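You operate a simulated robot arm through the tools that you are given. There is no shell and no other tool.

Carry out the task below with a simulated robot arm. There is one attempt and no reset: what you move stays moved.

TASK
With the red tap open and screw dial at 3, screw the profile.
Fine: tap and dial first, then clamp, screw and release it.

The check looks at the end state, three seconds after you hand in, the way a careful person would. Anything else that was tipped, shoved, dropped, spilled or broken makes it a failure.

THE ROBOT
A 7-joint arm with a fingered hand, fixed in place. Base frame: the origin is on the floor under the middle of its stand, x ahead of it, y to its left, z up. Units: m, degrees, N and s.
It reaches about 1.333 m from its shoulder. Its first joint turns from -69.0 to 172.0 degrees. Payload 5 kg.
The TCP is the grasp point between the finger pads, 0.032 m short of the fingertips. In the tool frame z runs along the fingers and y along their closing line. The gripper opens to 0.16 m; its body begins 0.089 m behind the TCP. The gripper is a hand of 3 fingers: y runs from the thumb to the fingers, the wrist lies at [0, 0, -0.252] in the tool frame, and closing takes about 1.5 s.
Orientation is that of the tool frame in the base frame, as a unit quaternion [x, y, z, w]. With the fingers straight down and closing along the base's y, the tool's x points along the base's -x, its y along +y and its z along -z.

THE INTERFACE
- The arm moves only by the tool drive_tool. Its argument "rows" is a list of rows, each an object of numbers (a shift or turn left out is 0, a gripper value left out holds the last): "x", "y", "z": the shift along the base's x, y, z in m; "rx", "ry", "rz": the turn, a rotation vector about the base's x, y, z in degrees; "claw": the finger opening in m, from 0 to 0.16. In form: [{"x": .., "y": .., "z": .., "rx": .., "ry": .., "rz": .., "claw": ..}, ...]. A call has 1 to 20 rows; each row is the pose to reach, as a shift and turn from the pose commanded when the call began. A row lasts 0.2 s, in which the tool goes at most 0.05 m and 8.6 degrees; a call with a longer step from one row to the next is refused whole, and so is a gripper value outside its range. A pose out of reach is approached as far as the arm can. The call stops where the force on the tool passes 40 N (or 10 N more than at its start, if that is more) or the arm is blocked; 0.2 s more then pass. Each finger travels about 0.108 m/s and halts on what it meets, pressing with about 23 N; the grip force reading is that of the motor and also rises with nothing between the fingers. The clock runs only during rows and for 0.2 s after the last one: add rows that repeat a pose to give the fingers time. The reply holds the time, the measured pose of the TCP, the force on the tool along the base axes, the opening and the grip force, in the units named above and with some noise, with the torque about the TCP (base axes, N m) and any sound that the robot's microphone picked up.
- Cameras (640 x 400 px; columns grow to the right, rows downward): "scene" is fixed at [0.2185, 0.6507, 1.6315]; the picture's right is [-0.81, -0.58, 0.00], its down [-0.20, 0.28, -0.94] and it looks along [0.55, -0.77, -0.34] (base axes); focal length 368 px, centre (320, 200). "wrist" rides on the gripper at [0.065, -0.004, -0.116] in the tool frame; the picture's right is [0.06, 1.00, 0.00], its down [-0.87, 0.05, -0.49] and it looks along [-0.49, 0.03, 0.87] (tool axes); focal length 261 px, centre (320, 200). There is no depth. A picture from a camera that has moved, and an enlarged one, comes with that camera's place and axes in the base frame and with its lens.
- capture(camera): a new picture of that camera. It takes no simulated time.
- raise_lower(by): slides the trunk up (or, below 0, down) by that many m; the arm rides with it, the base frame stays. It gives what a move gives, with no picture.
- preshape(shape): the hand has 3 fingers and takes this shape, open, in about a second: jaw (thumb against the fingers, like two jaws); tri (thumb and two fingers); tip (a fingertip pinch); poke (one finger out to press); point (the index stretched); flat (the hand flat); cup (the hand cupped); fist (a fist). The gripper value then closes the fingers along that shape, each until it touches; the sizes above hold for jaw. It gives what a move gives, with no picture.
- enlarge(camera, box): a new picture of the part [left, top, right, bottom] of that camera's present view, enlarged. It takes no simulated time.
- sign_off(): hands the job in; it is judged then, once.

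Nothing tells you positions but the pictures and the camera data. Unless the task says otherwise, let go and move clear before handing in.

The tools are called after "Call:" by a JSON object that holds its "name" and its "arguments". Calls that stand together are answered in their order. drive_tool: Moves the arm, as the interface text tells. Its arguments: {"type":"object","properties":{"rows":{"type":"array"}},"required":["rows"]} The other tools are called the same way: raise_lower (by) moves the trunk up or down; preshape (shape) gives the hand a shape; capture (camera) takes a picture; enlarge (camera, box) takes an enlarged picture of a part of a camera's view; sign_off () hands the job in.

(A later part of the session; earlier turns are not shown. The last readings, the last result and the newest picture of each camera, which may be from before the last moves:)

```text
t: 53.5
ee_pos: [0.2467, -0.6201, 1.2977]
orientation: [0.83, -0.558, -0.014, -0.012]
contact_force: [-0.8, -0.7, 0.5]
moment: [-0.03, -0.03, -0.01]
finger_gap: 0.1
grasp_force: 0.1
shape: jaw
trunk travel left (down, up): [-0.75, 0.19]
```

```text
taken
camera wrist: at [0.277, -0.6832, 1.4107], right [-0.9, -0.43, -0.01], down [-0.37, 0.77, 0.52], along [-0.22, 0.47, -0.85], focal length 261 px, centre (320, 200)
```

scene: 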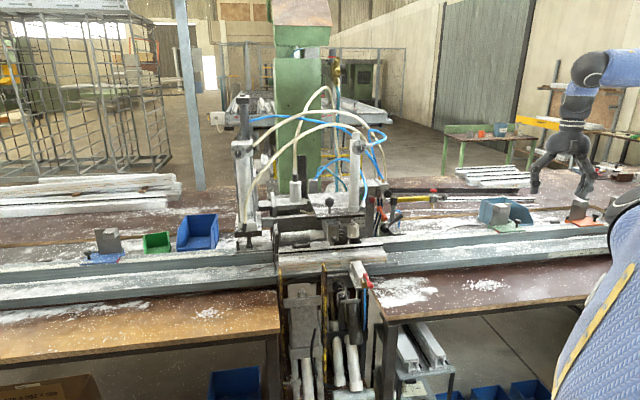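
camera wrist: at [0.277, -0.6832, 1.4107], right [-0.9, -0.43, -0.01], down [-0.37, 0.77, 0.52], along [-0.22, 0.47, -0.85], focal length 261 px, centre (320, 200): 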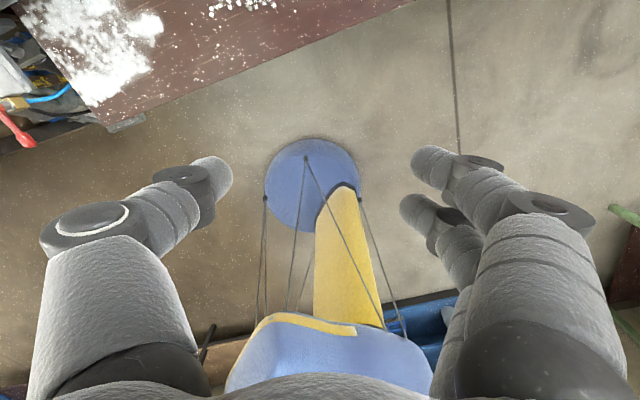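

The wrist has a free roll, and here on the right the elbow folds differently. I'll point the hand toward the machine (az −45°) here, then come back left with that arm posture.

Call:
{"name": "drive_tool", "arguments": {"rows": [{"rx": -5.6, "ry": -5.6, "x": 0.02, "y": -0.01, "z": 0.02}, {"rx": -11.2, "ry": -11.2, "x": 0.04, "y": -0.02, "z": 0.04}, {"rx": -16.8, "ry": -16.8, "x": 0.06, "y": -0.03, "z": 0.06}, {"rx": -22.4, "ry": -22.4, "x": 0.08, "y": -0.04, "z": 0.08}, {"rx": -28, "ry": -28, "x": 0.1, "y": -0.05, "z": 0.1}, {"rx": -33.6, "ry": -33.6, "x": 0.12, "y": -0.06, "z": 0.12}, {"rx": -39.2, "ry": -39.2, "x": 0.14, "y": -0.07, "z": 0.13}, {"rx": -44.8, "ry": -44.8, "x": 0.16, "y": -0.08, "z": 0.14}, {"rx": -50.4, "ry": -50.4, "x": 0.18, "y": -0.09, "z": 0.14}, {"rx": -56.6, "ry": -56.6, "x": 0.2, "y": -0.1, "z": 0.14}]}}

Call:
{"name": "capture", "arguments": {"camera": "scene"}}

Call:
{"name": "capture", "arguments": {"camera": "wrist"}}

```text
refused: row 10 steps farther than a row can; nothing moved
```

```text
taken
```

scene: 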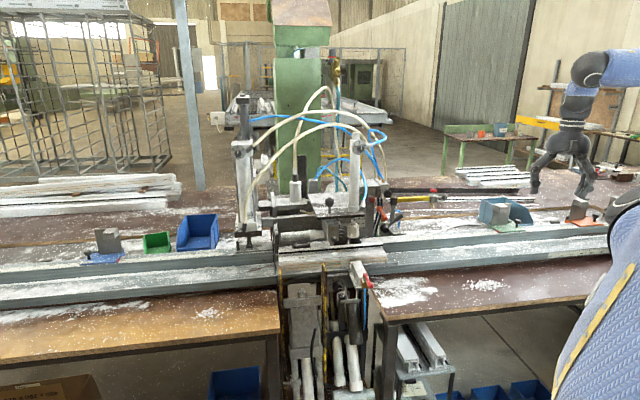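

```text
taken
camera wrist: at [0.277, -0.6832, 1.4107], right [-0.9, -0.43, -0.01], down [-0.37, 0.77, 0.52], along [-0.22, 0.47, -0.85], focal length 261 px, centre (320, 200)
```

wrist: 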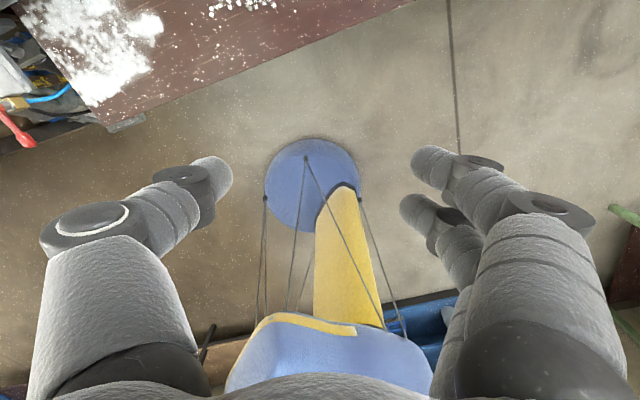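

Call:
{"name": "drive_tool", "arguments": {"rows": [{"rx": -5.4, "ry": -5.4, "x": 0.02, "y": -0.01, "z": 0.02}, {"rx": -10.8, "ry": -10.8, "x": 0.04, "y": -0.02, "z": 0.04}, {"rx": -16.2, "ry": -16.2, "x": 0.06, "y": -0.03, "z": 0.06}, {"rx": -21.6, "ry": -21.6, "x": 0.08, "y": -0.04, "z": 0.08}, {"rx": -27, "ry": -27, "x": 0.1, "y": -0.05, "z": 0.1}, {"rx": -32.4, "ry": -32.4, "x": 0.12, "y": -0.06, "z": 0.12}, {"rx": -37.8, "ry": -37.8, "x": 0.14, "y": -0.07, "z": 0.13}, {"rx": -43.2, "ry": -43.2, "x": 0.16, "y": -0.08, "z": 0.14}, {"rx": -48.6, "ry": -48.6, "x": 0.18, "y": -0.09, "z": 0.14}, {"rx": -54, "ry": -54, "x": 0.19, "y": -0.1, "z": 0.14}, {"rx": -58, "ry": -58, "x": 0.2, "y": -0.1, "z": 0.14}]}}

Call:
{"name": "capture", "arguments": {"camera": "scene"}}

Call:
{"name": "capture", "arguments": {"camera": "wrist"}}

```text
t: 55.9
ee_pos: [0.463, -0.7354, 1.4424]
orientation: [0.638, -0.423, 0.632, 0.119]
contact_force: [0.6, 0.3, -0.3]
moment: [-0.05, 0.02, 0.01]
finger_gap: 0.0997
grasp_force: 0.1
shape: jaw
out of reach, approached as far as the arm can: row 10, 11
trunk travel left (down, up): [-0.75, 0.19]
```

```text
taken
```

scene: 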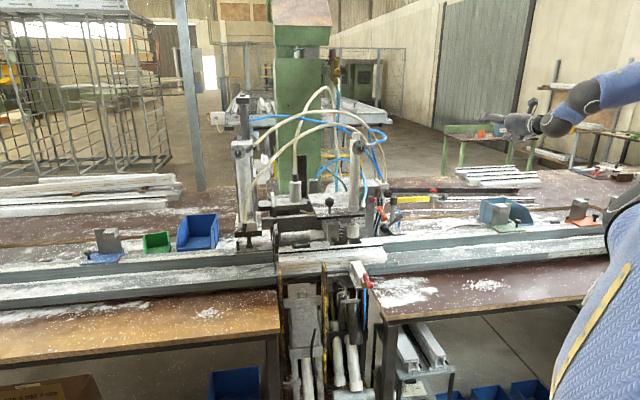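

```text
taken
camera wrist: at [0.3724, -0.679, 1.5216], right [-0.7, -0.64, -0.33], down [-0.25, 0.64, -0.72], along [0.67, -0.42, -0.61], focal length 261 px, centre (320, 200)
```

wrist: 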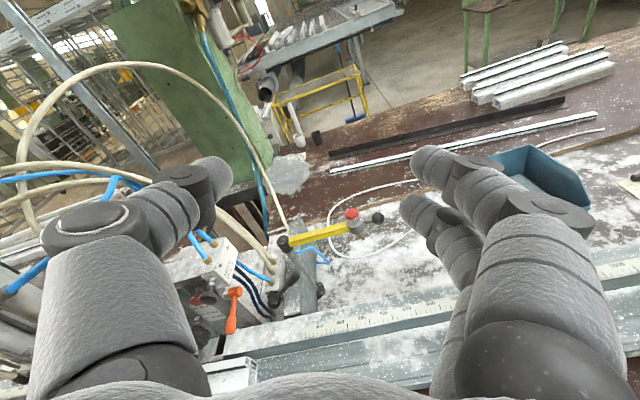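

Call:
{"name": "enlarge", "arguments": {"camera": "wrist", "box": [170, 220, 330, 320]}}

Call:
{"name": "enlarge", "arguments": {"camera": "wrist", "box": [180, 250, 260, 300]}}

Call:
{"name": "enlarge", "arguments": {"camera": "wrist", "box": [270, 195, 390, 270]}}

```text
4.00 times, centred on (250, 270) of wrist
camera zoom: at [0.3724, -0.679, 1.5216], right [-0.7, -0.64, -0.33], down [-0.25, 0.64, -0.72], along [0.67, -0.42, -0.61], focal length 1043 px, centre (600, -80)
```

zoom: 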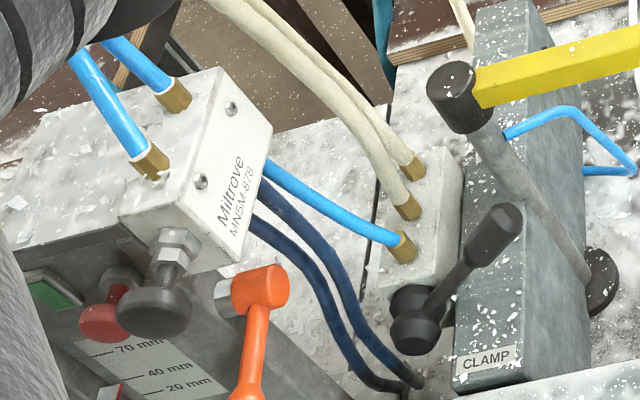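

```text
8.00 times, centred on (220, 275) of wrist
camera zoom: at [0.3724, -0.679, 1.5216], right [-0.7, -0.64, -0.33], down [-0.25, 0.64, -0.72], along [0.67, -0.42, -0.61], focal length 2085 px, centre (1120, -400)
```

zoom: 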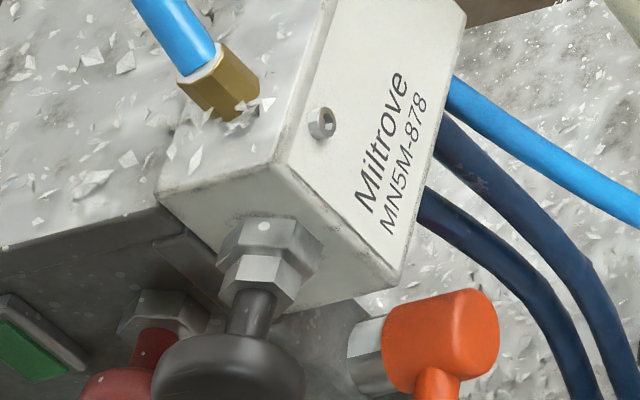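

```text
5.33 times, centred on (330, 232) of wrist
camera zoom: at [0.3724, -0.679, 1.5216], right [-0.7, -0.64, -0.33], down [-0.25, 0.64, -0.72], along [0.67, -0.42, -0.61], focal length 1390 px, centre (267, 27)
```

zoom: 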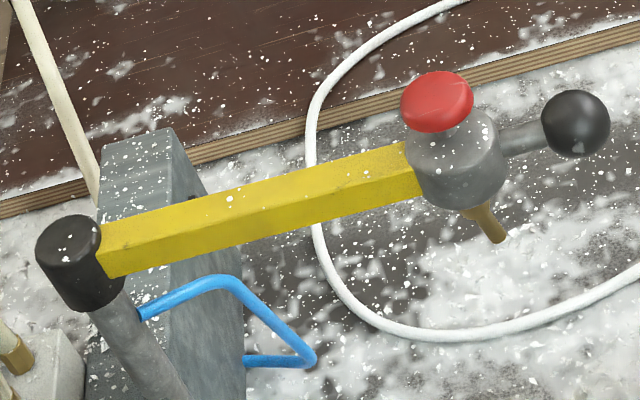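

This view shows more: a "Miltrove MN5M-878" valve with the black push knob, and the lever valve beside the CLAMP label. I'll trace the hoses to learn which control feeds which cylinder.

Call:
{"name": "enlarge", "arguments": {"camera": "wrist", "box": [0, 40, 320, 240]}}

Call:
{"name": "enlarge", "arguments": {"camera": "wrist", "box": [0, 200, 320, 400]}}

Call:
{"name": "enlarge", "arguments": {"camera": "scene", "box": [230, 80, 400, 186]}}

Call:
{"name": "enlarge", "arguments": {"camera": "scene", "box": [330, 130, 410, 180]}}

Call:
{"name": "enlarge", "arguments": {"camera": "scene", "box": [340, 170, 420, 220]}}

```text
2.00 times, centred on (160, 140) of wrist
camera zoom: at [0.3724, -0.679, 1.5216], right [-0.7, -0.64, -0.33], down [-0.25, 0.64, -0.72], along [0.67, -0.42, -0.61], focal length 521 px, centre (640, 320)
```

zoom: 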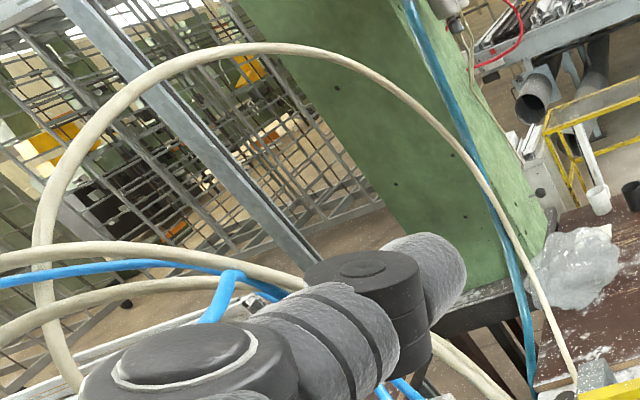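

```text
2.00 times, centred on (160, 300) of wrist
camera zoom: at [0.3724, -0.679, 1.5216], right [-0.7, -0.64, -0.33], down [-0.25, 0.64, -0.72], along [0.67, -0.42, -0.61], focal length 521 px, centre (640, 0)
```

zoom: 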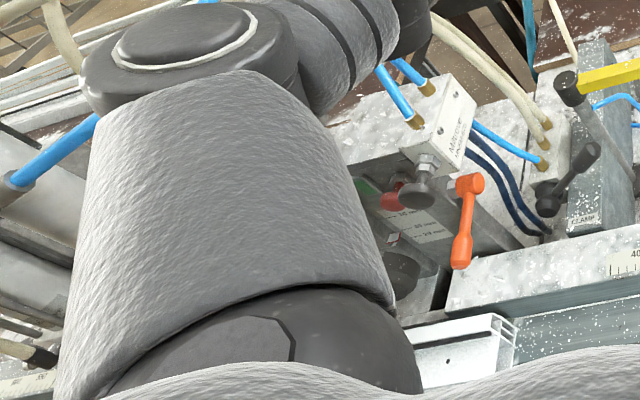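

```text
3.76 times, centred on (315, 133) of scene
camera zoom: at [0.2185, 0.6507, 1.6315], right [-0.81, -0.58, 0.0], down [-0.2, 0.28, -0.94], along [0.55, -0.77, -0.34], focal length 1383 px, centre (339, 452)
```

zoom: 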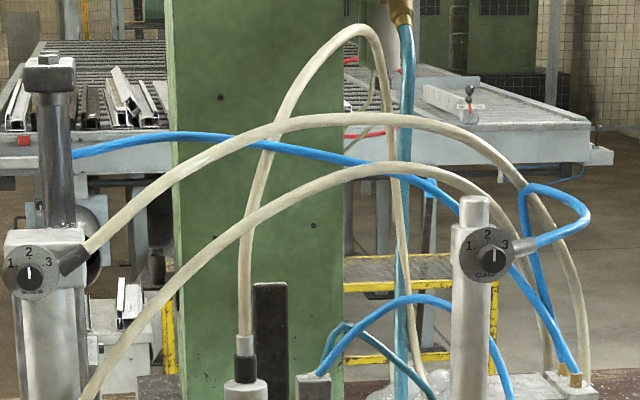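

```text
8.00 times, centred on (370, 155) of scene
camera zoom: at [0.2185, 0.6507, 1.6315], right [-0.81, -0.58, 0.0], down [-0.2, 0.28, -0.94], along [0.55, -0.77, -0.34], focal length 2940 px, centre (-80, 560)
```

zoom: 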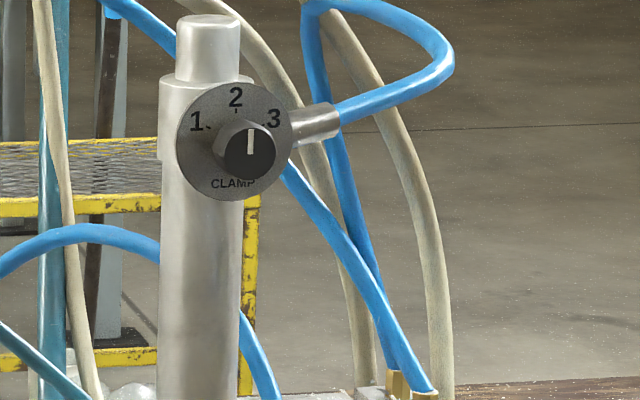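

```text
8.00 times, centred on (380, 195) of scene
camera zoom: at [0.2185, 0.6507, 1.6315], right [-0.81, -0.58, 0.0], down [-0.2, 0.28, -0.94], along [0.55, -0.77, -0.34], focal length 2940 px, centre (-160, 240)
```

zoom: 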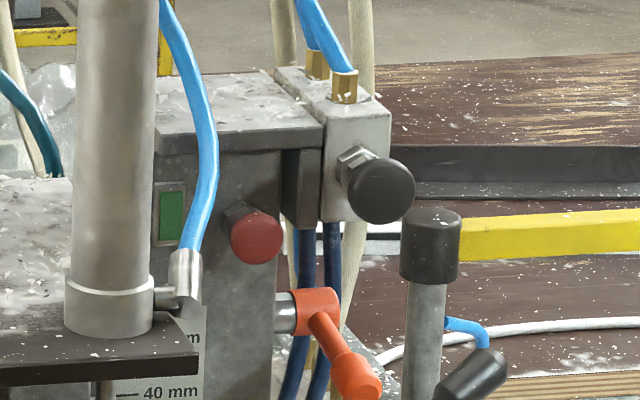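

Hoses suggest mixed routing, but the lever carries the CLAMP label, so I'll treat the lever as the clamp. First the SCREW dial: I'll slide left in front of the machine with the hand already facing it.

Call:
{"name": "drive_tool", "arguments": {"rows": [{"x": 0.02, "y": 0.04}, {"x": 0.045, "y": 0.078}, {"x": 0.07, "y": 0.115}, {"x": 0.1, "y": 0.15}, {"x": 0.128, "y": 0.184}, {"x": 0.156, "y": 0.218}, {"x": 0.184, "y": 0.252}, {"x": 0.212, "y": 0.286}, {"x": 0.24, "y": 0.32}, {"x": 0.268, "y": 0.354}]}}

Call:
{"name": "capture", "arguments": {"camera": "scene"}}

Call:
{"name": "capture", "arguments": {"camera": "wrist"}}

```text
t: 58.1
ee_pos: [0.7507, -0.4764, 1.4693]
orientation: [0.659, -0.412, 0.622, 0.092]
contact_force: [0.7, -0.3, -0.3]
moment: [0.0, -0.02, -0.03]
finger_gap: 0.0996
grasp_force: 0.0
shape: jaw
out of reach, approached as far as the arm can: row 1, 2, 3, 4, 5, 6, 7, 8, 9, 10
trunk travel left (down, up): [-0.75, 0.19]
```

```text
taken
```

scene: 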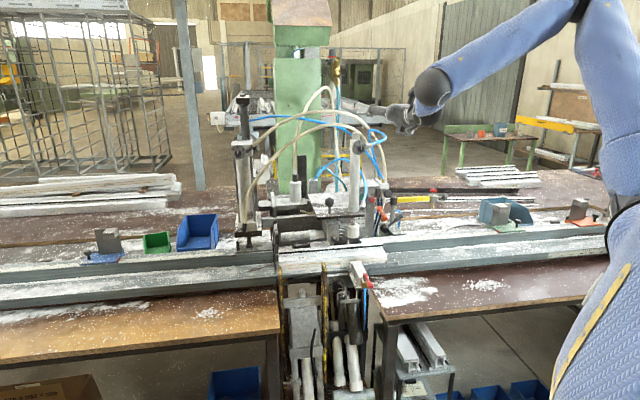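

```text
taken
camera wrist: at [0.6602, -0.4285, 1.5524], right [-0.66, -0.67, -0.34], down [-0.3, 0.65, -0.7], along [0.68, -0.36, -0.63], focal length 261 px, centre (320, 200)
```

wrist: 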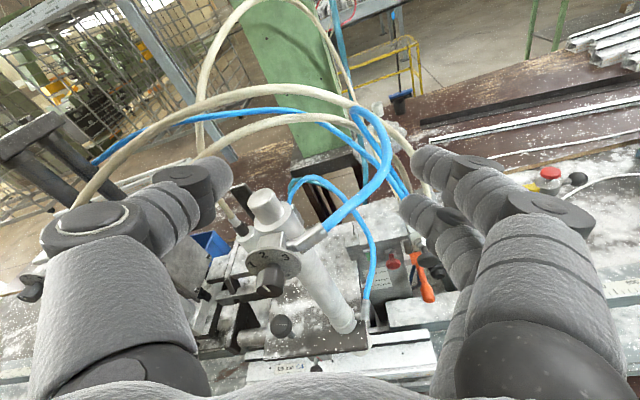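

The hand is near the CLAMP pillar with nothing touched. I'll retreat a bit, raise the trunk fully so the forearm can hang steeper, then try the leftward move again.

Call:
{"name": "drive_tool", "arguments": {"rows": [{"x": -0.04}, {"x": -0.08}, {"x": -0.12}, {"x": -0.15}]}}

Call:
{"name": "raise_lower", "arguments": {"by": 0.19}}

Call:
{"name": "drive_tool", "arguments": {"rows": [{"z": -0.04}, {"z": -0.08}, {"z": -0.12}, {"z": -0.16}, {"z": -0.19, "y": 0.02}, {"z": -0.2, "y": 0.06}, {"z": -0.2, "y": 0.1, "x": 0.01}, {"z": -0.2, "y": 0.13, "x": 0.04}, {"z": -0.2, "y": 0.16, "x": 0.07}]}}

Call:
{"name": "capture", "arguments": {"camera": "scene"}}

Call:
{"name": "capture", "arguments": {"camera": "wrist"}}

```text
t: 59.1
ee_pos: [0.619, -0.4906, 1.4782]
orientation: [0.661, -0.411, 0.621, 0.088]
contact_force: [-0.4, 0.2, -1.1]
moment: [0.0, -0.04, -0.04]
finger_gap: 0.0998
grasp_force: 0.1
shape: jaw
out of reach, approached as far as the arm can: row 1, 2, 3, 4
trunk travel left (down, up): [-0.75, 0.19]
```

```text
t: 61.2
ee_pos: [0.6184, -0.4905, 1.6702]
orientation: [0.661, -0.412, 0.621, 0.087]
contact_force: [0.0, 0.6, 0.3]
moment: [0.0, 0.02, 0.02]
finger_gap: 0.0999
grasp_force: 0.0
shape: jaw
trunk travel left (down, up): [-0.94, 0.0]
```

```text
t: 63.2
ee_pos: [0.7397, -0.4628, 1.5196]
orientation: [0.69, -0.403, 0.599, 0.059]
contact_force: [1.6, 0.8, -1.4]
moment: [-0.02, -0.01, -0.01]
finger_gap: 0.0995
grasp_force: 0.1
shape: jaw
out of reach, approached as far as the arm can: row 1, 2, 3, 4, 5, 6, 7, 8, 9
trunk travel left (down, up): [-0.94, 0.0]
```

```text
taken
```

scene: 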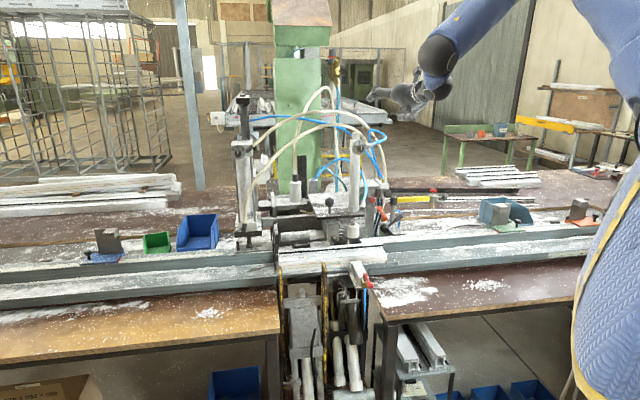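

```text
taken
camera wrist: at [0.6509, -0.427, 1.6086], right [-0.63, -0.7, -0.35], down [-0.38, 0.66, -0.64], along [0.68, -0.27, -0.68], focal length 261 px, centre (320, 200)
```

wrist: 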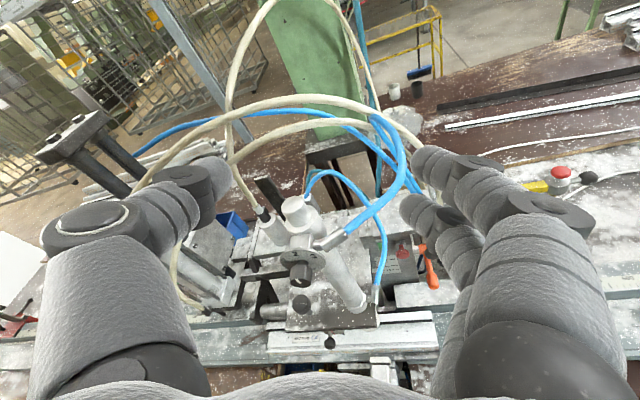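

This posture keeps hitting the wrist limit, so I'll plan a slightly oblique approach instead. First I retreat and check how the pinch shapes look, since the knob is small.

Call:
{"name": "drive_tool", "arguments": {"rows": [{"x": -0.04}, {"x": -0.08}, {"x": -0.12}, {"x": -0.16}]}}

Call:
{"name": "preshape", "arguments": {"shape": "tip"}}

Call:
{"name": "capture", "arguments": {"camera": "wrist"}}

Call:
{"name": "preshape", "arguments": {"shape": "tri"}}

Call:
{"name": "capture", "arguments": {"camera": "wrist"}}

```text
t: 64.2
ee_pos: [0.6581, -0.485, 1.5334]
orientation: [0.689, -0.403, 0.6, 0.057]
contact_force: [0.5, -0.6, -0.3]
moment: [0.0, -0.01, 0.02]
finger_gap: 0.0998
grasp_force: 0.0
shape: jaw
out of reach, approached as far as the arm can: row 1, 2, 3, 4
trunk travel left (down, up): [-0.94, 0.0]
```

```text
t: 65.1
ee_pos: [0.6597, -0.4838, 1.5326]
orientation: [0.689, -0.402, 0.6, 0.058]
contact_force: [-0.4, -0.2, -0.2]
moment: [0.02, 0.02, 0.02]
finger_gap: 0.16
grasp_force: 0.0
shape: tip
trunk travel left (down, up): [-0.94, 0.0]
```

```text
taken
camera wrist: at [0.5688, -0.4489, 1.6228], right [-0.63, -0.7, -0.35], down [-0.38, 0.66, -0.65], along [0.68, -0.27, -0.68], focal length 261 px, centre (320, 200)
```

wrist: 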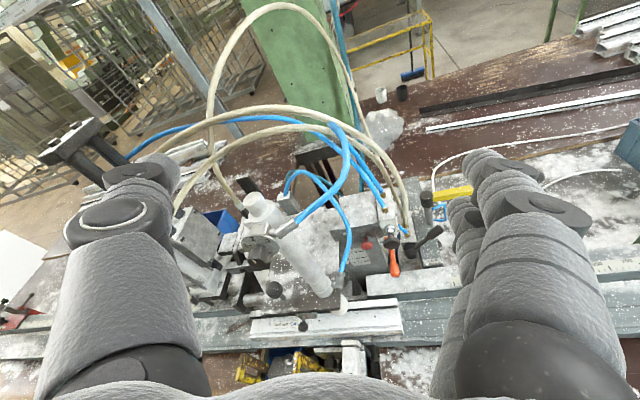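

```text
t: 66.0
ee_pos: [0.6584, -0.4844, 1.5338]
orientation: [0.689, -0.403, 0.6, 0.058]
contact_force: [0.7, -0.2, -0.3]
moment: [-0.02, -0.01, 0.01]
finger_gap: 0.1598
grasp_force: 0.1
shape: tri
trunk travel left (down, up): [-0.94, 0.0]
```

```text
taken
camera wrist: at [0.5685, -0.4488, 1.6229], right [-0.63, -0.7, -0.35], down [-0.38, 0.66, -0.65], along [0.68, -0.27, -0.68], focal length 261 px, centre (320, 200)
```

wrist: 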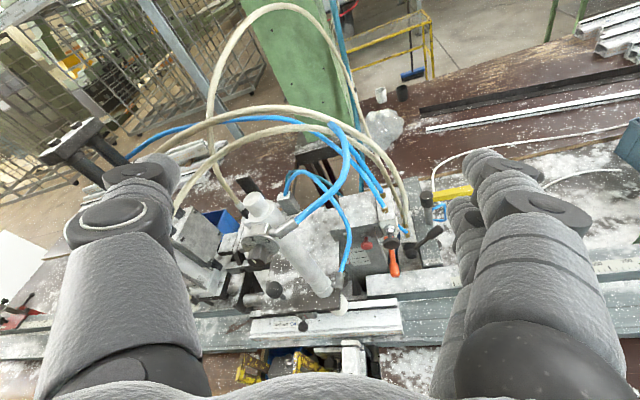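

Call:
{"name": "drive_tool", "arguments": {"rows": [{"claw": 0.1}, {"claw": 0.06}, {"claw": 0.03}, {"claw": 0.03}, {"claw": 0.03}, {"claw": 0.03}]}}

Call:
{"name": "capture", "arguments": {"camera": "wrist"}}

Call:
{"name": "preshape", "arguments": {"shape": "tip"}}

Call:
{"name": "drive_tool", "arguments": {"rows": [{"claw": 0.1}, {"claw": 0.06}, {"claw": 0.03}, {"claw": 0.03}, {"claw": 0.03}, {"claw": 0.03}]}}

Call:
{"name": "capture", "arguments": {"camera": "wrist"}}

```text
t: 67.4
ee_pos: [0.6593, -0.4847, 1.5333]
orientation: [0.689, -0.403, 0.6, 0.058]
contact_force: [-0.3, 0.4, 0.8]
moment: [-0.03, 0.0, 0.01]
finger_gap: 0.0307
grasp_force: 0.1
shape: tri
trunk travel left (down, up): [-0.94, 0.0]
```

```text
taken
camera wrist: at [0.5685, -0.4489, 1.6229], right [-0.63, -0.7, -0.35], down [-0.38, 0.66, -0.65], along [0.68, -0.27, -0.68], focal length 261 px, centre (320, 200)
```

wrist: 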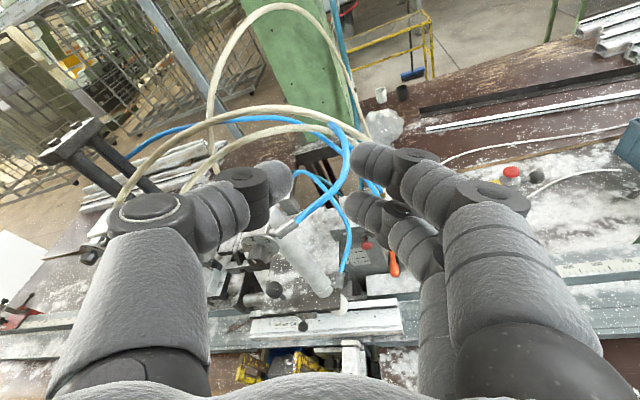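

```text
t: 68.3
ee_pos: [0.6595, -0.4839, 1.5325]
orientation: [0.689, -0.403, 0.599, 0.057]
contact_force: [-0.1, 0.9, 0.2]
moment: [0.03, 0.02, -0.01]
finger_gap: 0.1598
grasp_force: 0.0
shape: tip
trunk travel left (down, up): [-0.94, 0.0]
```

```text
t: 69.7
ee_pos: [0.6581, -0.4836, 1.534]
orientation: [0.689, -0.402, 0.6, 0.058]
contact_force: [0.6, 0.7, 0.8]
moment: [0.03, 0.0, 0.02]
finger_gap: 0.0307
grasp_force: 0.1
shape: tip
trunk travel left (down, up): [-0.94, 0.0]
```

```text
taken
camera wrist: at [0.5685, -0.4489, 1.6229], right [-0.63, -0.7, -0.35], down [-0.38, 0.66, -0.65], along [0.68, -0.27, -0.68], focal length 261 px, centre (320, 200)
```

wrist: 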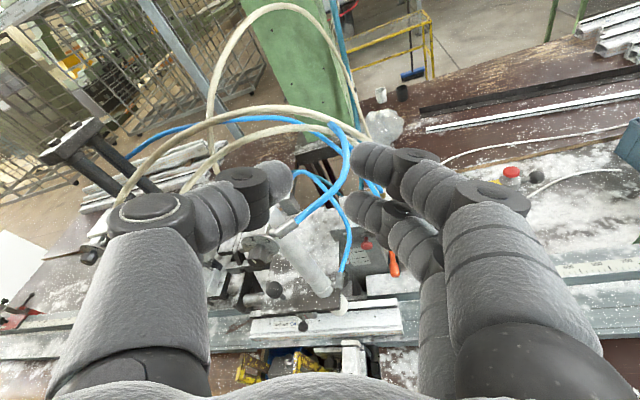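

All grip shapes close alike, so I'll use the plain jaw. The present hand direction is about 20° off the dial axis, which is acceptable; I'll carry it over above the CLAMP pillar to the left and down in front of the dial.

Call:
{"name": "drive_tool", "arguments": {"rows": [{"x": 0.032, "y": 0.0307, "z": 0.01, "claw": 0.06}, {"x": 0.064, "y": 0.0613, "z": 0.02}, {"x": 0.096, "y": 0.092, "z": 0.026}, {"x": 0.128, "y": 0.1227, "z": 0.026}, {"x": 0.16, "y": 0.1533, "z": 0.026}, {"x": 0.192, "y": 0.184, "z": 0.026}, {"x": 0.222, "y": 0.208, "z": 0.014}, {"x": 0.252, "y": 0.232, "z": 0.002}, {"x": 0.282, "y": 0.256, "z": -0.01}, {"x": 0.312, "y": 0.28, "z": -0.022}, {"x": 0.342, "y": 0.304, "z": -0.034}]}}

Call:
{"name": "capture", "arguments": {"camera": "scene"}}

Call:
{"name": "capture", "arguments": {"camera": "wrist"}}

```text
t: 72.1
ee_pos: [1.0033, -0.3201, 1.5101]
orientation: [0.704, -0.385, 0.597, 0.026]
contact_force: [-0.5, 0.0, 0.4]
moment: [-0.02, 0.02, 0.01]
finger_gap: 0.0597
grasp_force: 0.0
shape: tip
out of reach, approached as far as the arm can: row 1, 2, 3, 4, 5, 6, 7, 8, 9, 10, 11
trunk travel left (down, up): [-0.94, 0.0]
```

```text
taken
```

scene: 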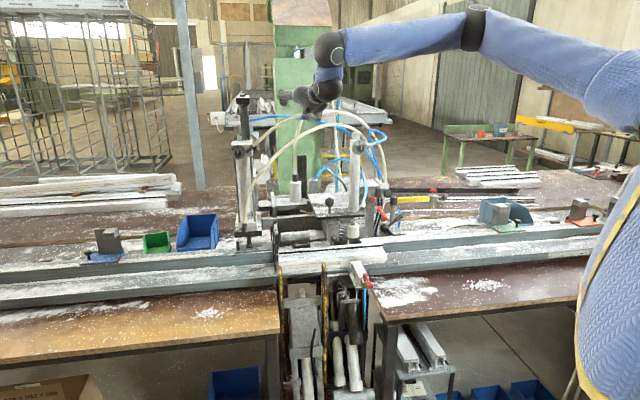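

```text
taken
camera wrist: at [0.9105, -0.2936, 1.5998], right [-0.57, -0.73, -0.37], down [-0.43, 0.65, -0.63], along [0.7, -0.2, -0.68], focal length 261 px, centre (320, 200)
```

wrist: 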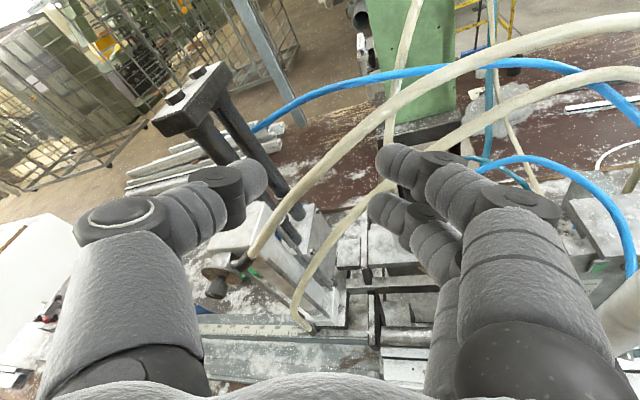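

The arm can manage about a 30° oblique approach. I'll swing the hand direction toward +x first (more freedom), go to a standoff in front of the dial, and then re-aim there.

Call:
{"name": "drive_tool", "arguments": {"rows": [{"x": -0.01, "y": 0.025, "z": 0.0, "rz": 4}, {"x": -0.012, "y": 0.05, "z": -0.01, "rz": 8}, {"x": -0.005, "y": 0.075, "z": -0.025, "rz": 12}, {"x": 0.01, "y": 0.1, "z": -0.045, "rz": 16}, {"x": 0.027, "y": 0.12, "z": -0.065, "rz": 19}, {"x": 0.045, "y": 0.138, "z": -0.085, "rz": 19}, {"x": 0.065, "y": 0.155, "z": -0.105, "rz": 19}, {"x": 0.082, "y": 0.17, "z": -0.125, "rz": 19}, {"x": 0.095, "y": 0.183, "z": -0.14, "rz": 19}]}}

Call:
{"name": "capture", "arguments": {"camera": "scene"}}

Call:
{"name": "capture", "arguments": {"camera": "wrist"}}

```text
t: 74.1
ee_pos: [1.036, -0.2204, 1.4242]
orientation: [0.758, -0.261, 0.592, -0.075]
contact_force: [0.2, -0.3, -0.1]
moment: [0.03, 0.03, -0.02]
finger_gap: 0.0599
grasp_force: 0.1
shape: tip
out of reach, approached as far as the arm can: row 5, 6, 7, 8, 9
trunk travel left (down, up): [-0.94, 0.0]
```

```text
taken
```

scene: 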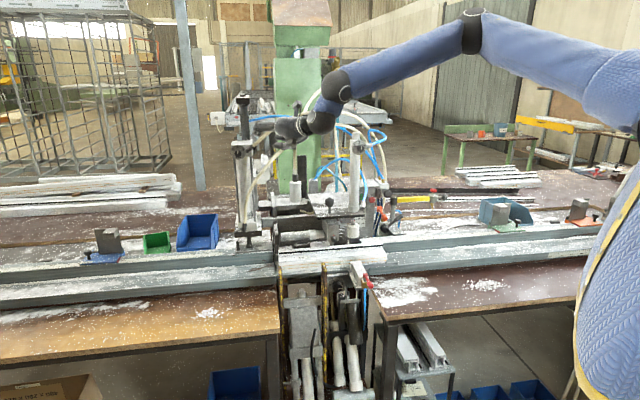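

```text
taken
camera wrist: at [0.9398, -0.2262, 1.5143], right [-0.3, -0.88, -0.37], down [-0.62, 0.47, -0.63], along [0.73, 0.04, -0.69], focal length 261 px, centre (320, 200)
```

wrist: 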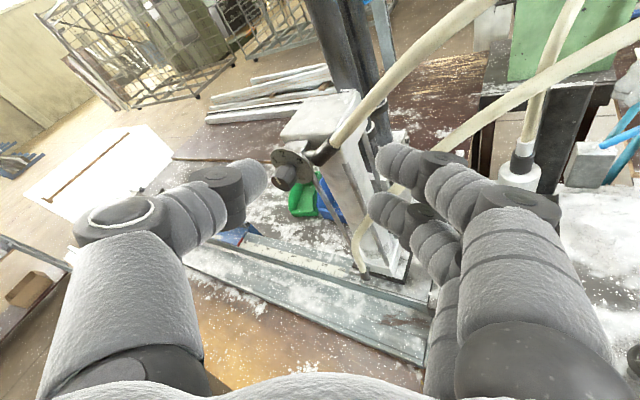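

Call:
{"name": "drive_tool", "arguments": {"rows": [{"x": 0.01, "y": 0.015, "z": -0.01}, {"x": 0.02, "y": 0.03, "z": -0.02}, {"x": 0.03, "y": 0.045, "z": -0.03}, {"x": 0.04, "y": 0.06, "z": -0.04}, {"x": 0.05, "y": 0.07, "z": -0.05}, {"x": 0.062, "y": 0.083, "z": -0.054}]}}

Call:
{"name": "capture", "arguments": {"camera": "wrist"}}

```text
t: 75.5
ee_pos: [1.0363, -0.2226, 1.4207]
orientation: [0.759, -0.262, 0.592, -0.075]
contact_force: [-0.5, 0.2, 0.0]
moment: [0.02, 0.01, 0.03]
finger_gap: 0.0598
grasp_force: 0.1
shape: tip
out of reach, approached as far as the arm can: row 1, 2, 3, 4, 5, 6
trunk travel left (down, up): [-0.94, 0.0]
```

```text
taken
camera wrist: at [0.9396, -0.2281, 1.5115], right [-0.3, -0.88, -0.37], down [-0.62, 0.47, -0.63], along [0.73, 0.04, -0.69], focal length 261 px, centre (320, 200)
```

wrist: 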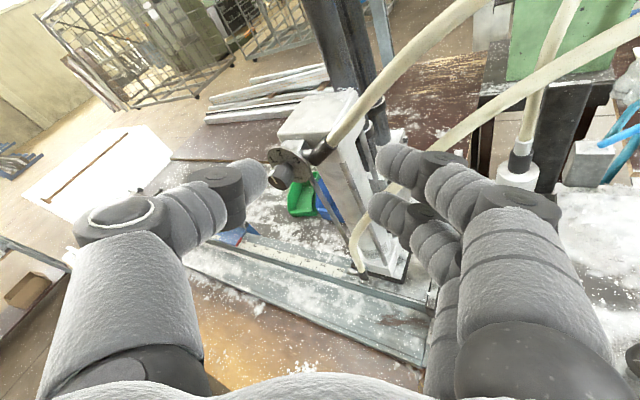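

The leftward limit is the shoulder, not distance. The best option is a pinch with the hand pointing roughly along +x (45–50° off the dial axis) with thumb and one fingertip on the knob. I'll zoom in here to fix the knob position accurately.

Call:
{"name": "enlarge", "arguments": {"camera": "wrist", "box": [250, 130, 346, 190]}}

Call:
{"name": "enlarge", "arguments": {"camera": "wrist", "box": [220, 80, 460, 230]}}

```text
6.67 times, centred on (298, 160) of wrist
camera zoom: at [0.9396, -0.2281, 1.5115], right [-0.3, -0.88, -0.37], down [-0.62, 0.47, -0.63], along [0.73, 0.04, -0.69], focal length 1738 px, centre (467, 467)
```

zoom: 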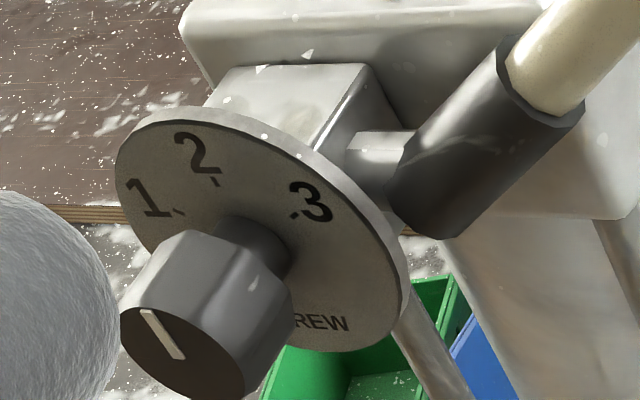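

```text
2.67 times, centred on (340, 155) of wrist
camera zoom: at [0.9396, -0.2281, 1.5115], right [-0.3, -0.88, -0.37], down [-0.62, 0.47, -0.63], along [0.73, 0.04, -0.69], focal length 695 px, centre (267, 320)
```

zoom: 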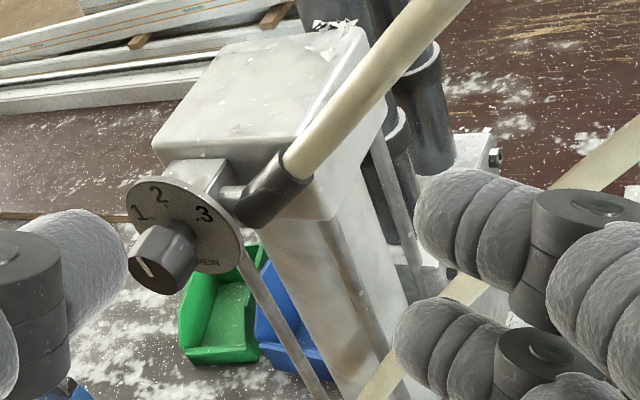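

I can see the dial clearly: a faceted knob about 2.4 cm wide and nearly 3 cm proud, pointer on 2. I'll lower the trunk a little and roll the hand (fingers below, thumb above) to a standoff in line with the knob.

Call:
{"name": "raise_lower", "arguments": {"by": -0.1}}

Call:
{"name": "drive_tool", "arguments": {"rows": [{"rx": 7.4, "ry": -0.1, "rz": -1.2, "x": 0.004, "y": 0.0044, "z": 0.009}, {"rx": 14.8, "ry": -0.1, "rz": -2.4, "x": 0.008, "y": 0.0087, "z": 0.018}, {"rx": 22.2, "ry": -0.2, "rz": -3.6, "x": 0.0125, "y": 0.013, "z": 0.028}, {"rx": 29.6, "ry": -0.25, "rz": -4.8, "x": 0.0167, "y": 0.0174, "z": 0.037}, {"rx": 37, "ry": -0.3, "rz": -6, "x": 0.021, "y": 0.0218, "z": 0.046}, {"rx": 44.4, "ry": -0.4, "rz": -7.2, "x": 0.025, "y": 0.026, "z": 0.055}, {"rx": 51.8, "ry": -0.45, "rz": -8.4, "x": 0.029, "y": 0.03, "z": 0.064}, {"rx": 59.2, "ry": -0.5, "rz": -9.6, "x": 0.0334, "y": 0.0348, "z": 0.074}]}}

Call:
{"name": "capture", "arguments": {"camera": "wrist"}}

Call:
{"name": "capture", "arguments": {"camera": "scene"}}

```text
t: 76.8
ee_pos: [1.0359, -0.2215, 1.3208]
orientation: [0.758, -0.262, 0.592, -0.074]
contact_force: [0.4, -1.0, 0.9]
moment: [0.0, -0.01, 0.01]
finger_gap: 0.0597
grasp_force: 0.0
shape: tip
trunk travel left (down, up): [-0.84, 0.1]
```

```text
t: 78.6
ee_pos: [1.0695, -0.1881, 1.3956]
orientation: [0.596, -0.58, 0.393, -0.393]
contact_force: [-0.1, 0.1, 0.3]
moment: [0.02, 0.02, 0.0]
finger_gap: 0.0599
grasp_force: 0.0
shape: tip
trunk travel left (down, up): [-0.84, 0.1]
```

```text
taken
camera wrist: at [0.9657, -0.2546, 1.4435], right [-0.38, -0.08, -0.92], down [-0.49, 0.86, 0.13], along [0.78, 0.5, -0.37], focal length 261 px, centre (320, 200)
```

wrist: 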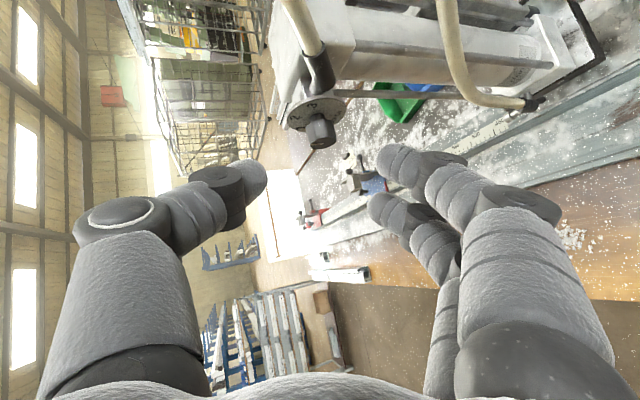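

```text
taken
```

scene: 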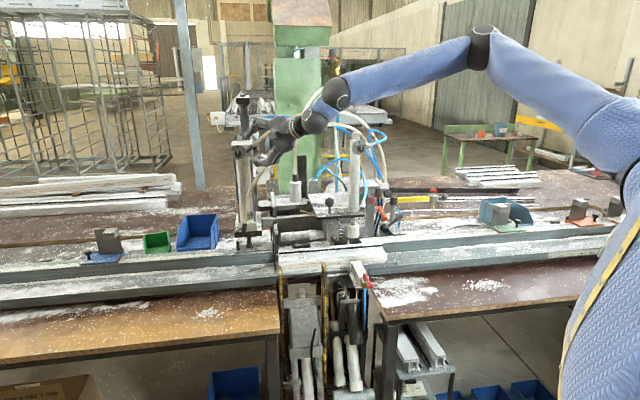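

Call:
{"name": "enlarge", "arguments": {"camera": "wrist", "box": [272, 90, 368, 150]}}

Call:
{"name": "enlarge", "arguments": {"camera": "scene", "box": [220, 110, 300, 160]}}

```text
6.67 times, centred on (320, 120) of wrist
camera zoom: at [0.9657, -0.2546, 1.4435], right [-0.38, -0.08, -0.92], down [-0.49, 0.86, 0.13], along [0.78, 0.5, -0.37], focal length 1738 px, centre (320, 733)
```

zoom: 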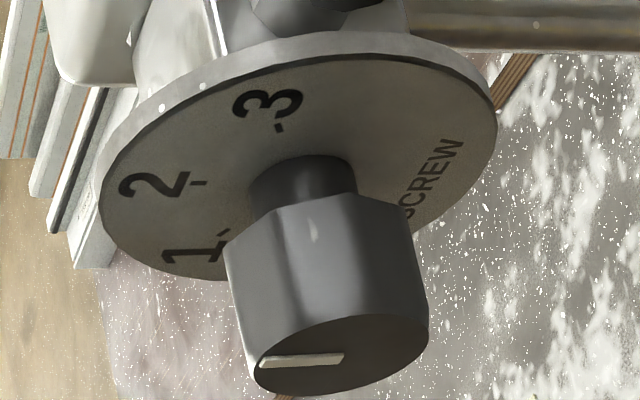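

```text
8.00 times, centred on (260, 135) of scene
camera zoom: at [0.2185, 0.6507, 1.6315], right [-0.81, -0.58, 0.0], down [-0.2, 0.28, -0.94], along [0.55, -0.77, -0.34], focal length 2940 px, centre (800, 720)
```

zoom: 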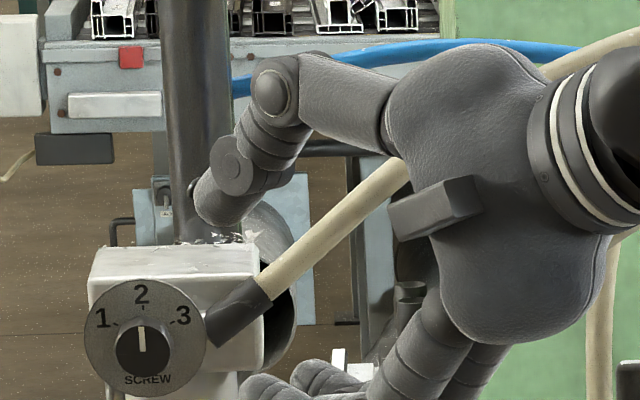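

Triangulation is now consistent: knob top at (1.161,-0.186,1.354), dial face 2.9 cm behind it. I'll advance along the hand's axis in two stages.

Call:
{"name": "drive_tool", "arguments": {"rows": [{"x": 0.014, "y": 0.001, "z": -0.006}, {"x": 0.028, "y": 0.002, "z": -0.012}, {"x": 0.042, "y": 0.003, "z": -0.018}, {"x": 0.055, "y": 0.0038, "z": -0.024}]}}

Call:
{"name": "capture", "arguments": {"camera": "wrist"}}

Call:
{"name": "enlarge", "arguments": {"camera": "scene", "box": [220, 120, 300, 170]}}

```text
t: 79.6
ee_pos: [1.1189, -0.1897, 1.3726]
orientation: [0.596, -0.58, 0.393, -0.393]
contact_force: [0.0, -0.1, -0.2]
moment: [0.02, 0.02, 0.01]
finger_gap: 0.06
grasp_force: 0.1
shape: tip
out of reach, approached as far as the arm can: row 4
trunk travel left (down, up): [-0.84, 0.1]
```

```text
taken
camera wrist: at [1.0146, -0.2571, 1.4215], right [-0.38, -0.08, -0.92], down [-0.49, 0.86, 0.13], along [0.78, 0.5, -0.37], focal length 261 px, centre (320, 200)
```

wrist: 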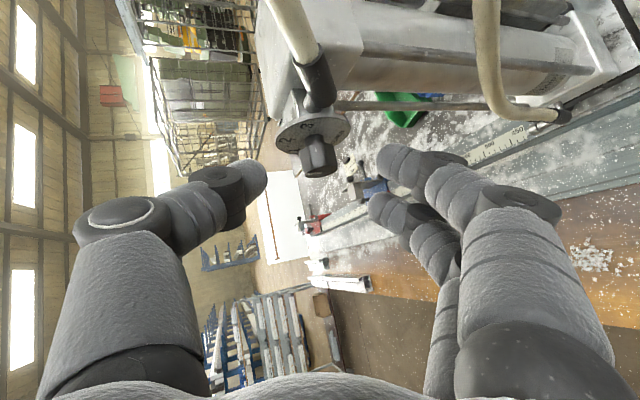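

```text
8.00 times, centred on (260, 145) of scene
camera zoom: at [0.2185, 0.6507, 1.6315], right [-0.81, -0.58, 0.0], down [-0.2, 0.28, -0.94], along [0.55, -0.77, -0.34], focal length 2940 px, centre (800, 640)
```

zoom: 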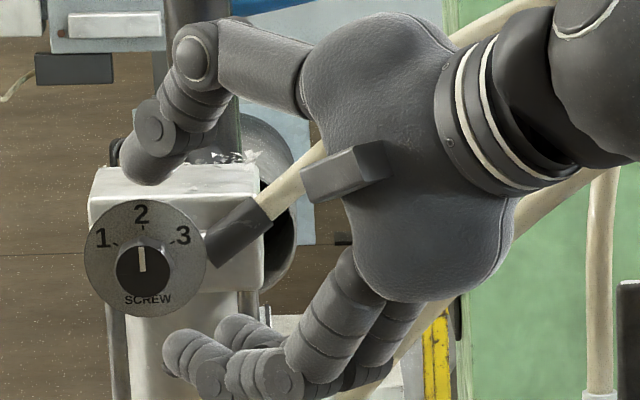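

The arm ran just short of reach, so I'll swing the hand a little more to point left (more reach) and continue to the knob.

Call:
{"name": "drive_tool", "arguments": {"rows": [{"rx": 0.5, "ry": 4.0, "rz": 5.1, "x": -0.005}, {"rx": 1.0, "ry": 8.1, "rz": 10.3, "x": -0.005}, {"rx": 1.0, "ry": 8.1, "rz": 10.3, "x": 0.005, "y": 0.0005, "z": -0.003}, {"rx": 1.0, "ry": 8.1, "rz": 10.3, "x": 0.013, "y": 0.0012, "z": -0.005}, {"rx": 1.0, "ry": 8.1, "rz": 10.3, "x": 0.02, "y": 0.002, "z": -0.007}]}}

Call:
{"name": "capture", "arguments": {"camera": "wrist"}}

Call:
{"name": "enlarge", "arguments": {"camera": "scene", "box": [220, 120, 300, 170]}}

```text
t: 80.8
ee_pos: [1.1394, -0.187, 1.3637]
orientation: [0.669, -0.553, 0.309, -0.389]
contact_force: [0.7, 0.3, 0.1]
moment: [0.04, -0.02, -0.01]
finger_gap: 0.0597
grasp_force: 0.1
shape: tip
trunk travel left (down, up): [-0.84, 0.1]
```

```text
taken
camera wrist: at [1.0568, -0.2728, 1.4255], right [-0.49, -0.15, -0.86], down [-0.61, 0.76, 0.22], along [0.62, 0.64, -0.46], focal length 261 px, centre (320, 200)
```

wrist: 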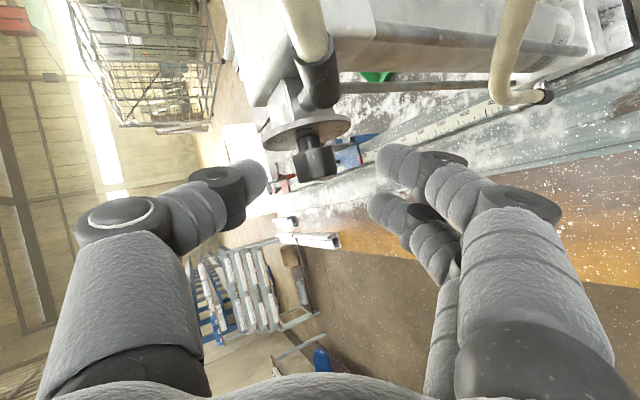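

```text
8.00 times, centred on (260, 145) of scene
camera zoom: at [0.2185, 0.6507, 1.6315], right [-0.81, -0.58, 0.0], down [-0.2, 0.28, -0.94], along [0.55, -0.77, -0.34], focal length 2940 px, centre (800, 640)
```

zoom: 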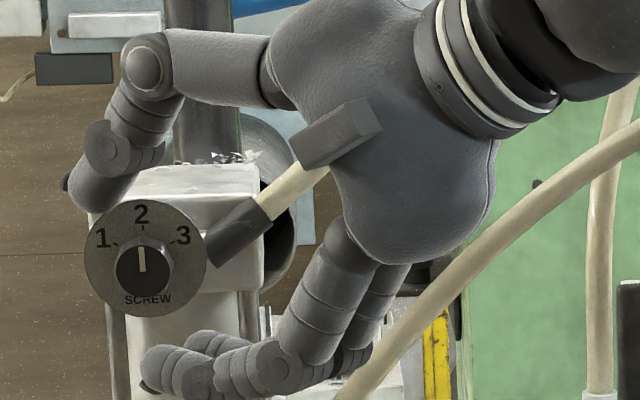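

Call:
{"name": "drive_tool", "arguments": {"rows": [{"x": 0.006, "y": 0.0003, "z": -0.0013}, {"x": 0.012, "y": 0.0007, "z": -0.0026}, {"x": 0.0171, "y": 0.001, "z": -0.0039}, {"x": 0.0171, "y": 0.001, "z": -0.0039}]}}

Call:
{"name": "capture", "arguments": {"camera": "wrist"}}

Call:
{"name": "enlarge", "arguments": {"camera": "wrist", "box": [240, 100, 400, 200]}}

Call:
{"name": "enlarge", "arguments": {"camera": "scene", "box": [220, 120, 300, 170]}}

```text
t: 81.8
ee_pos: [1.1446, -0.1943, 1.3643]
orientation: [0.67, -0.553, 0.307, -0.389]
contact_force: [-0.7, 0.7, 0.9]
moment: [-0.03, 0.0, 0.02]
finger_gap: 0.0597
grasp_force: 0.0
shape: tip
out of reach, approached as far as the arm can: row 1, 2, 3, 4
trunk travel left (down, up): [-0.84, 0.1]
```

```text
taken
camera wrist: at [1.0633, -0.2789, 1.4251], right [-0.49, -0.15, -0.86], down [-0.61, 0.76, 0.22], along [0.62, 0.64, -0.46], focal length 261 px, centre (320, 200)
```

wrist: 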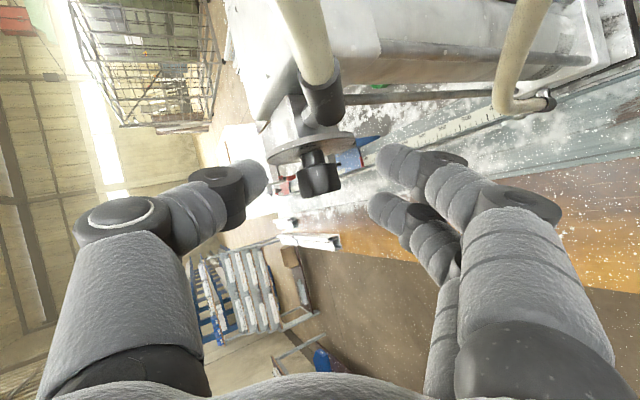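

```text
4.00 times, centred on (320, 150) of wrist
camera zoom: at [1.0633, -0.2789, 1.4251], right [-0.49, -0.15, -0.86], down [-0.61, 0.76, 0.22], along [0.62, 0.64, -0.46], focal length 1043 px, centre (320, 400)
```

zoom: 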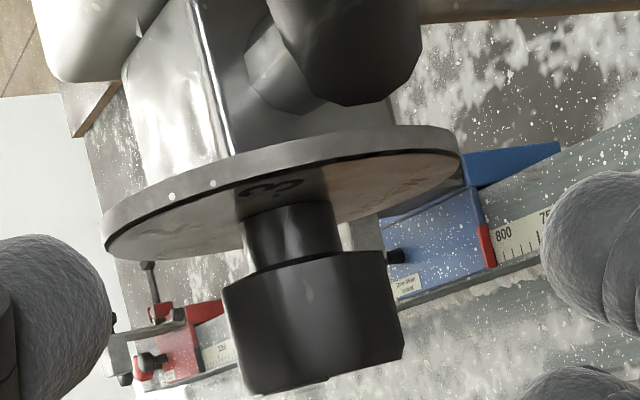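

```text
8.00 times, centred on (260, 145) of scene
camera zoom: at [0.2185, 0.6507, 1.6315], right [-0.81, -0.58, 0.0], down [-0.2, 0.28, -0.94], along [0.55, -0.77, -0.34], focal length 2940 px, centre (800, 640)
```

zoom: 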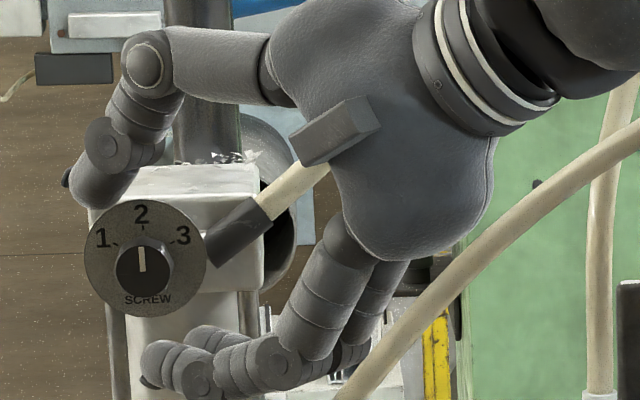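

Call:
{"name": "capture", "arguments": {"camera": "scene"}}

```text
taken
```

scene: 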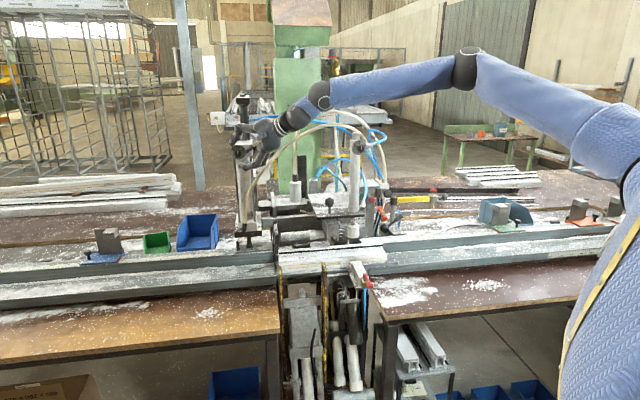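

I'm about 1.5 cm short with the hand angled down. Levelling the hand (rotating around the knob axis) gives more reach, so I'll do that and close in the last bit.

Call:
{"name": "drive_tool", "arguments": {"rows": [{"rx": 3.6, "ry": -4.5, "rz": -1.3, "x": -0.002, "y": 0.0, "z": -0.002}, {"rx": 7.3, "ry": -9.0, "rz": -2.5, "x": 0.0, "y": 0.002, "z": -0.004}, {"rx": 10.9, "ry": -13.4, "rz": -3.8, "x": 0.004, "y": 0.005, "z": -0.006}, {"rx": 10.9, "ry": -13.4, "rz": -3.8, "x": 0.0111, "y": 0.0082, "z": -0.0063}, {"rx": 10.9, "ry": -13.4, "rz": -3.8, "x": 0.0111, "y": 0.0082, "z": -0.0063}]}}

Call:
{"name": "enlarge", "arguments": {"camera": "wrist", "box": [220, 100, 420, 225]}}

Call:
{"name": "enlarge", "arguments": {"camera": "scene", "box": [220, 120, 300, 170]}}

```text
t: 83.0
ee_pos: [1.1535, -0.1867, 1.36]
orientation: [0.57, -0.553, 0.342, -0.503]
contact_force: [-0.1, -0.7, 0.2]
moment: [-0.02, 0.01, 0.02]
finger_gap: 0.0598
grasp_force: 0.0
shape: tip
out of reach, approached as far as the arm can: row 4, 5
trunk travel left (down, up): [-0.84, 0.1]
```

```text
3.20 times, centred on (320, 162) of wrist
camera zoom: at [1.0553, -0.2741, 1.383], right [-0.28, 0.05, -0.96], down [-0.62, 0.76, 0.22], along [0.74, 0.65, -0.17], focal length 834 px, centre (320, 320)
```

zoom: 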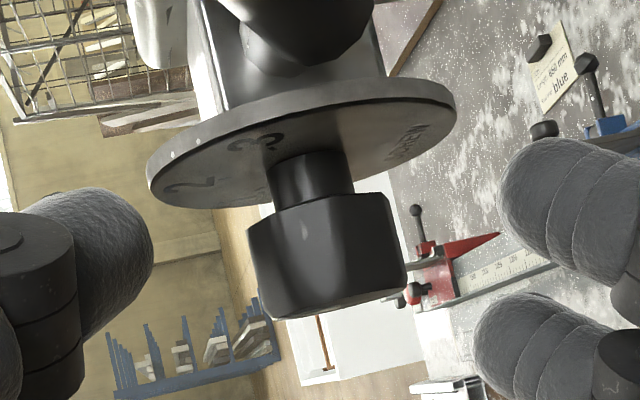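

```text
8.00 times, centred on (260, 145) of scene
camera zoom: at [0.2185, 0.6507, 1.6315], right [-0.81, -0.58, 0.0], down [-0.2, 0.28, -0.94], along [0.55, -0.77, -0.34], focal length 2940 px, centre (800, 640)
```

zoom: 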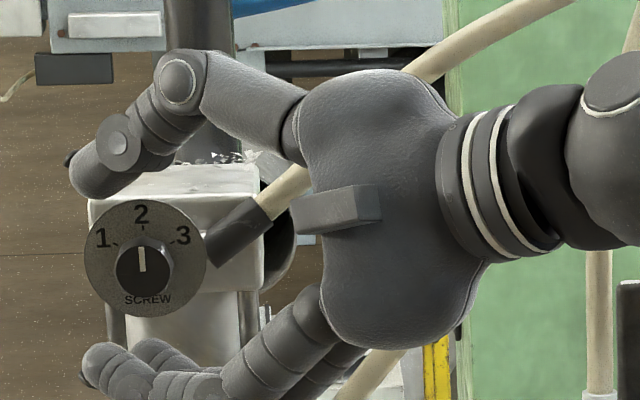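

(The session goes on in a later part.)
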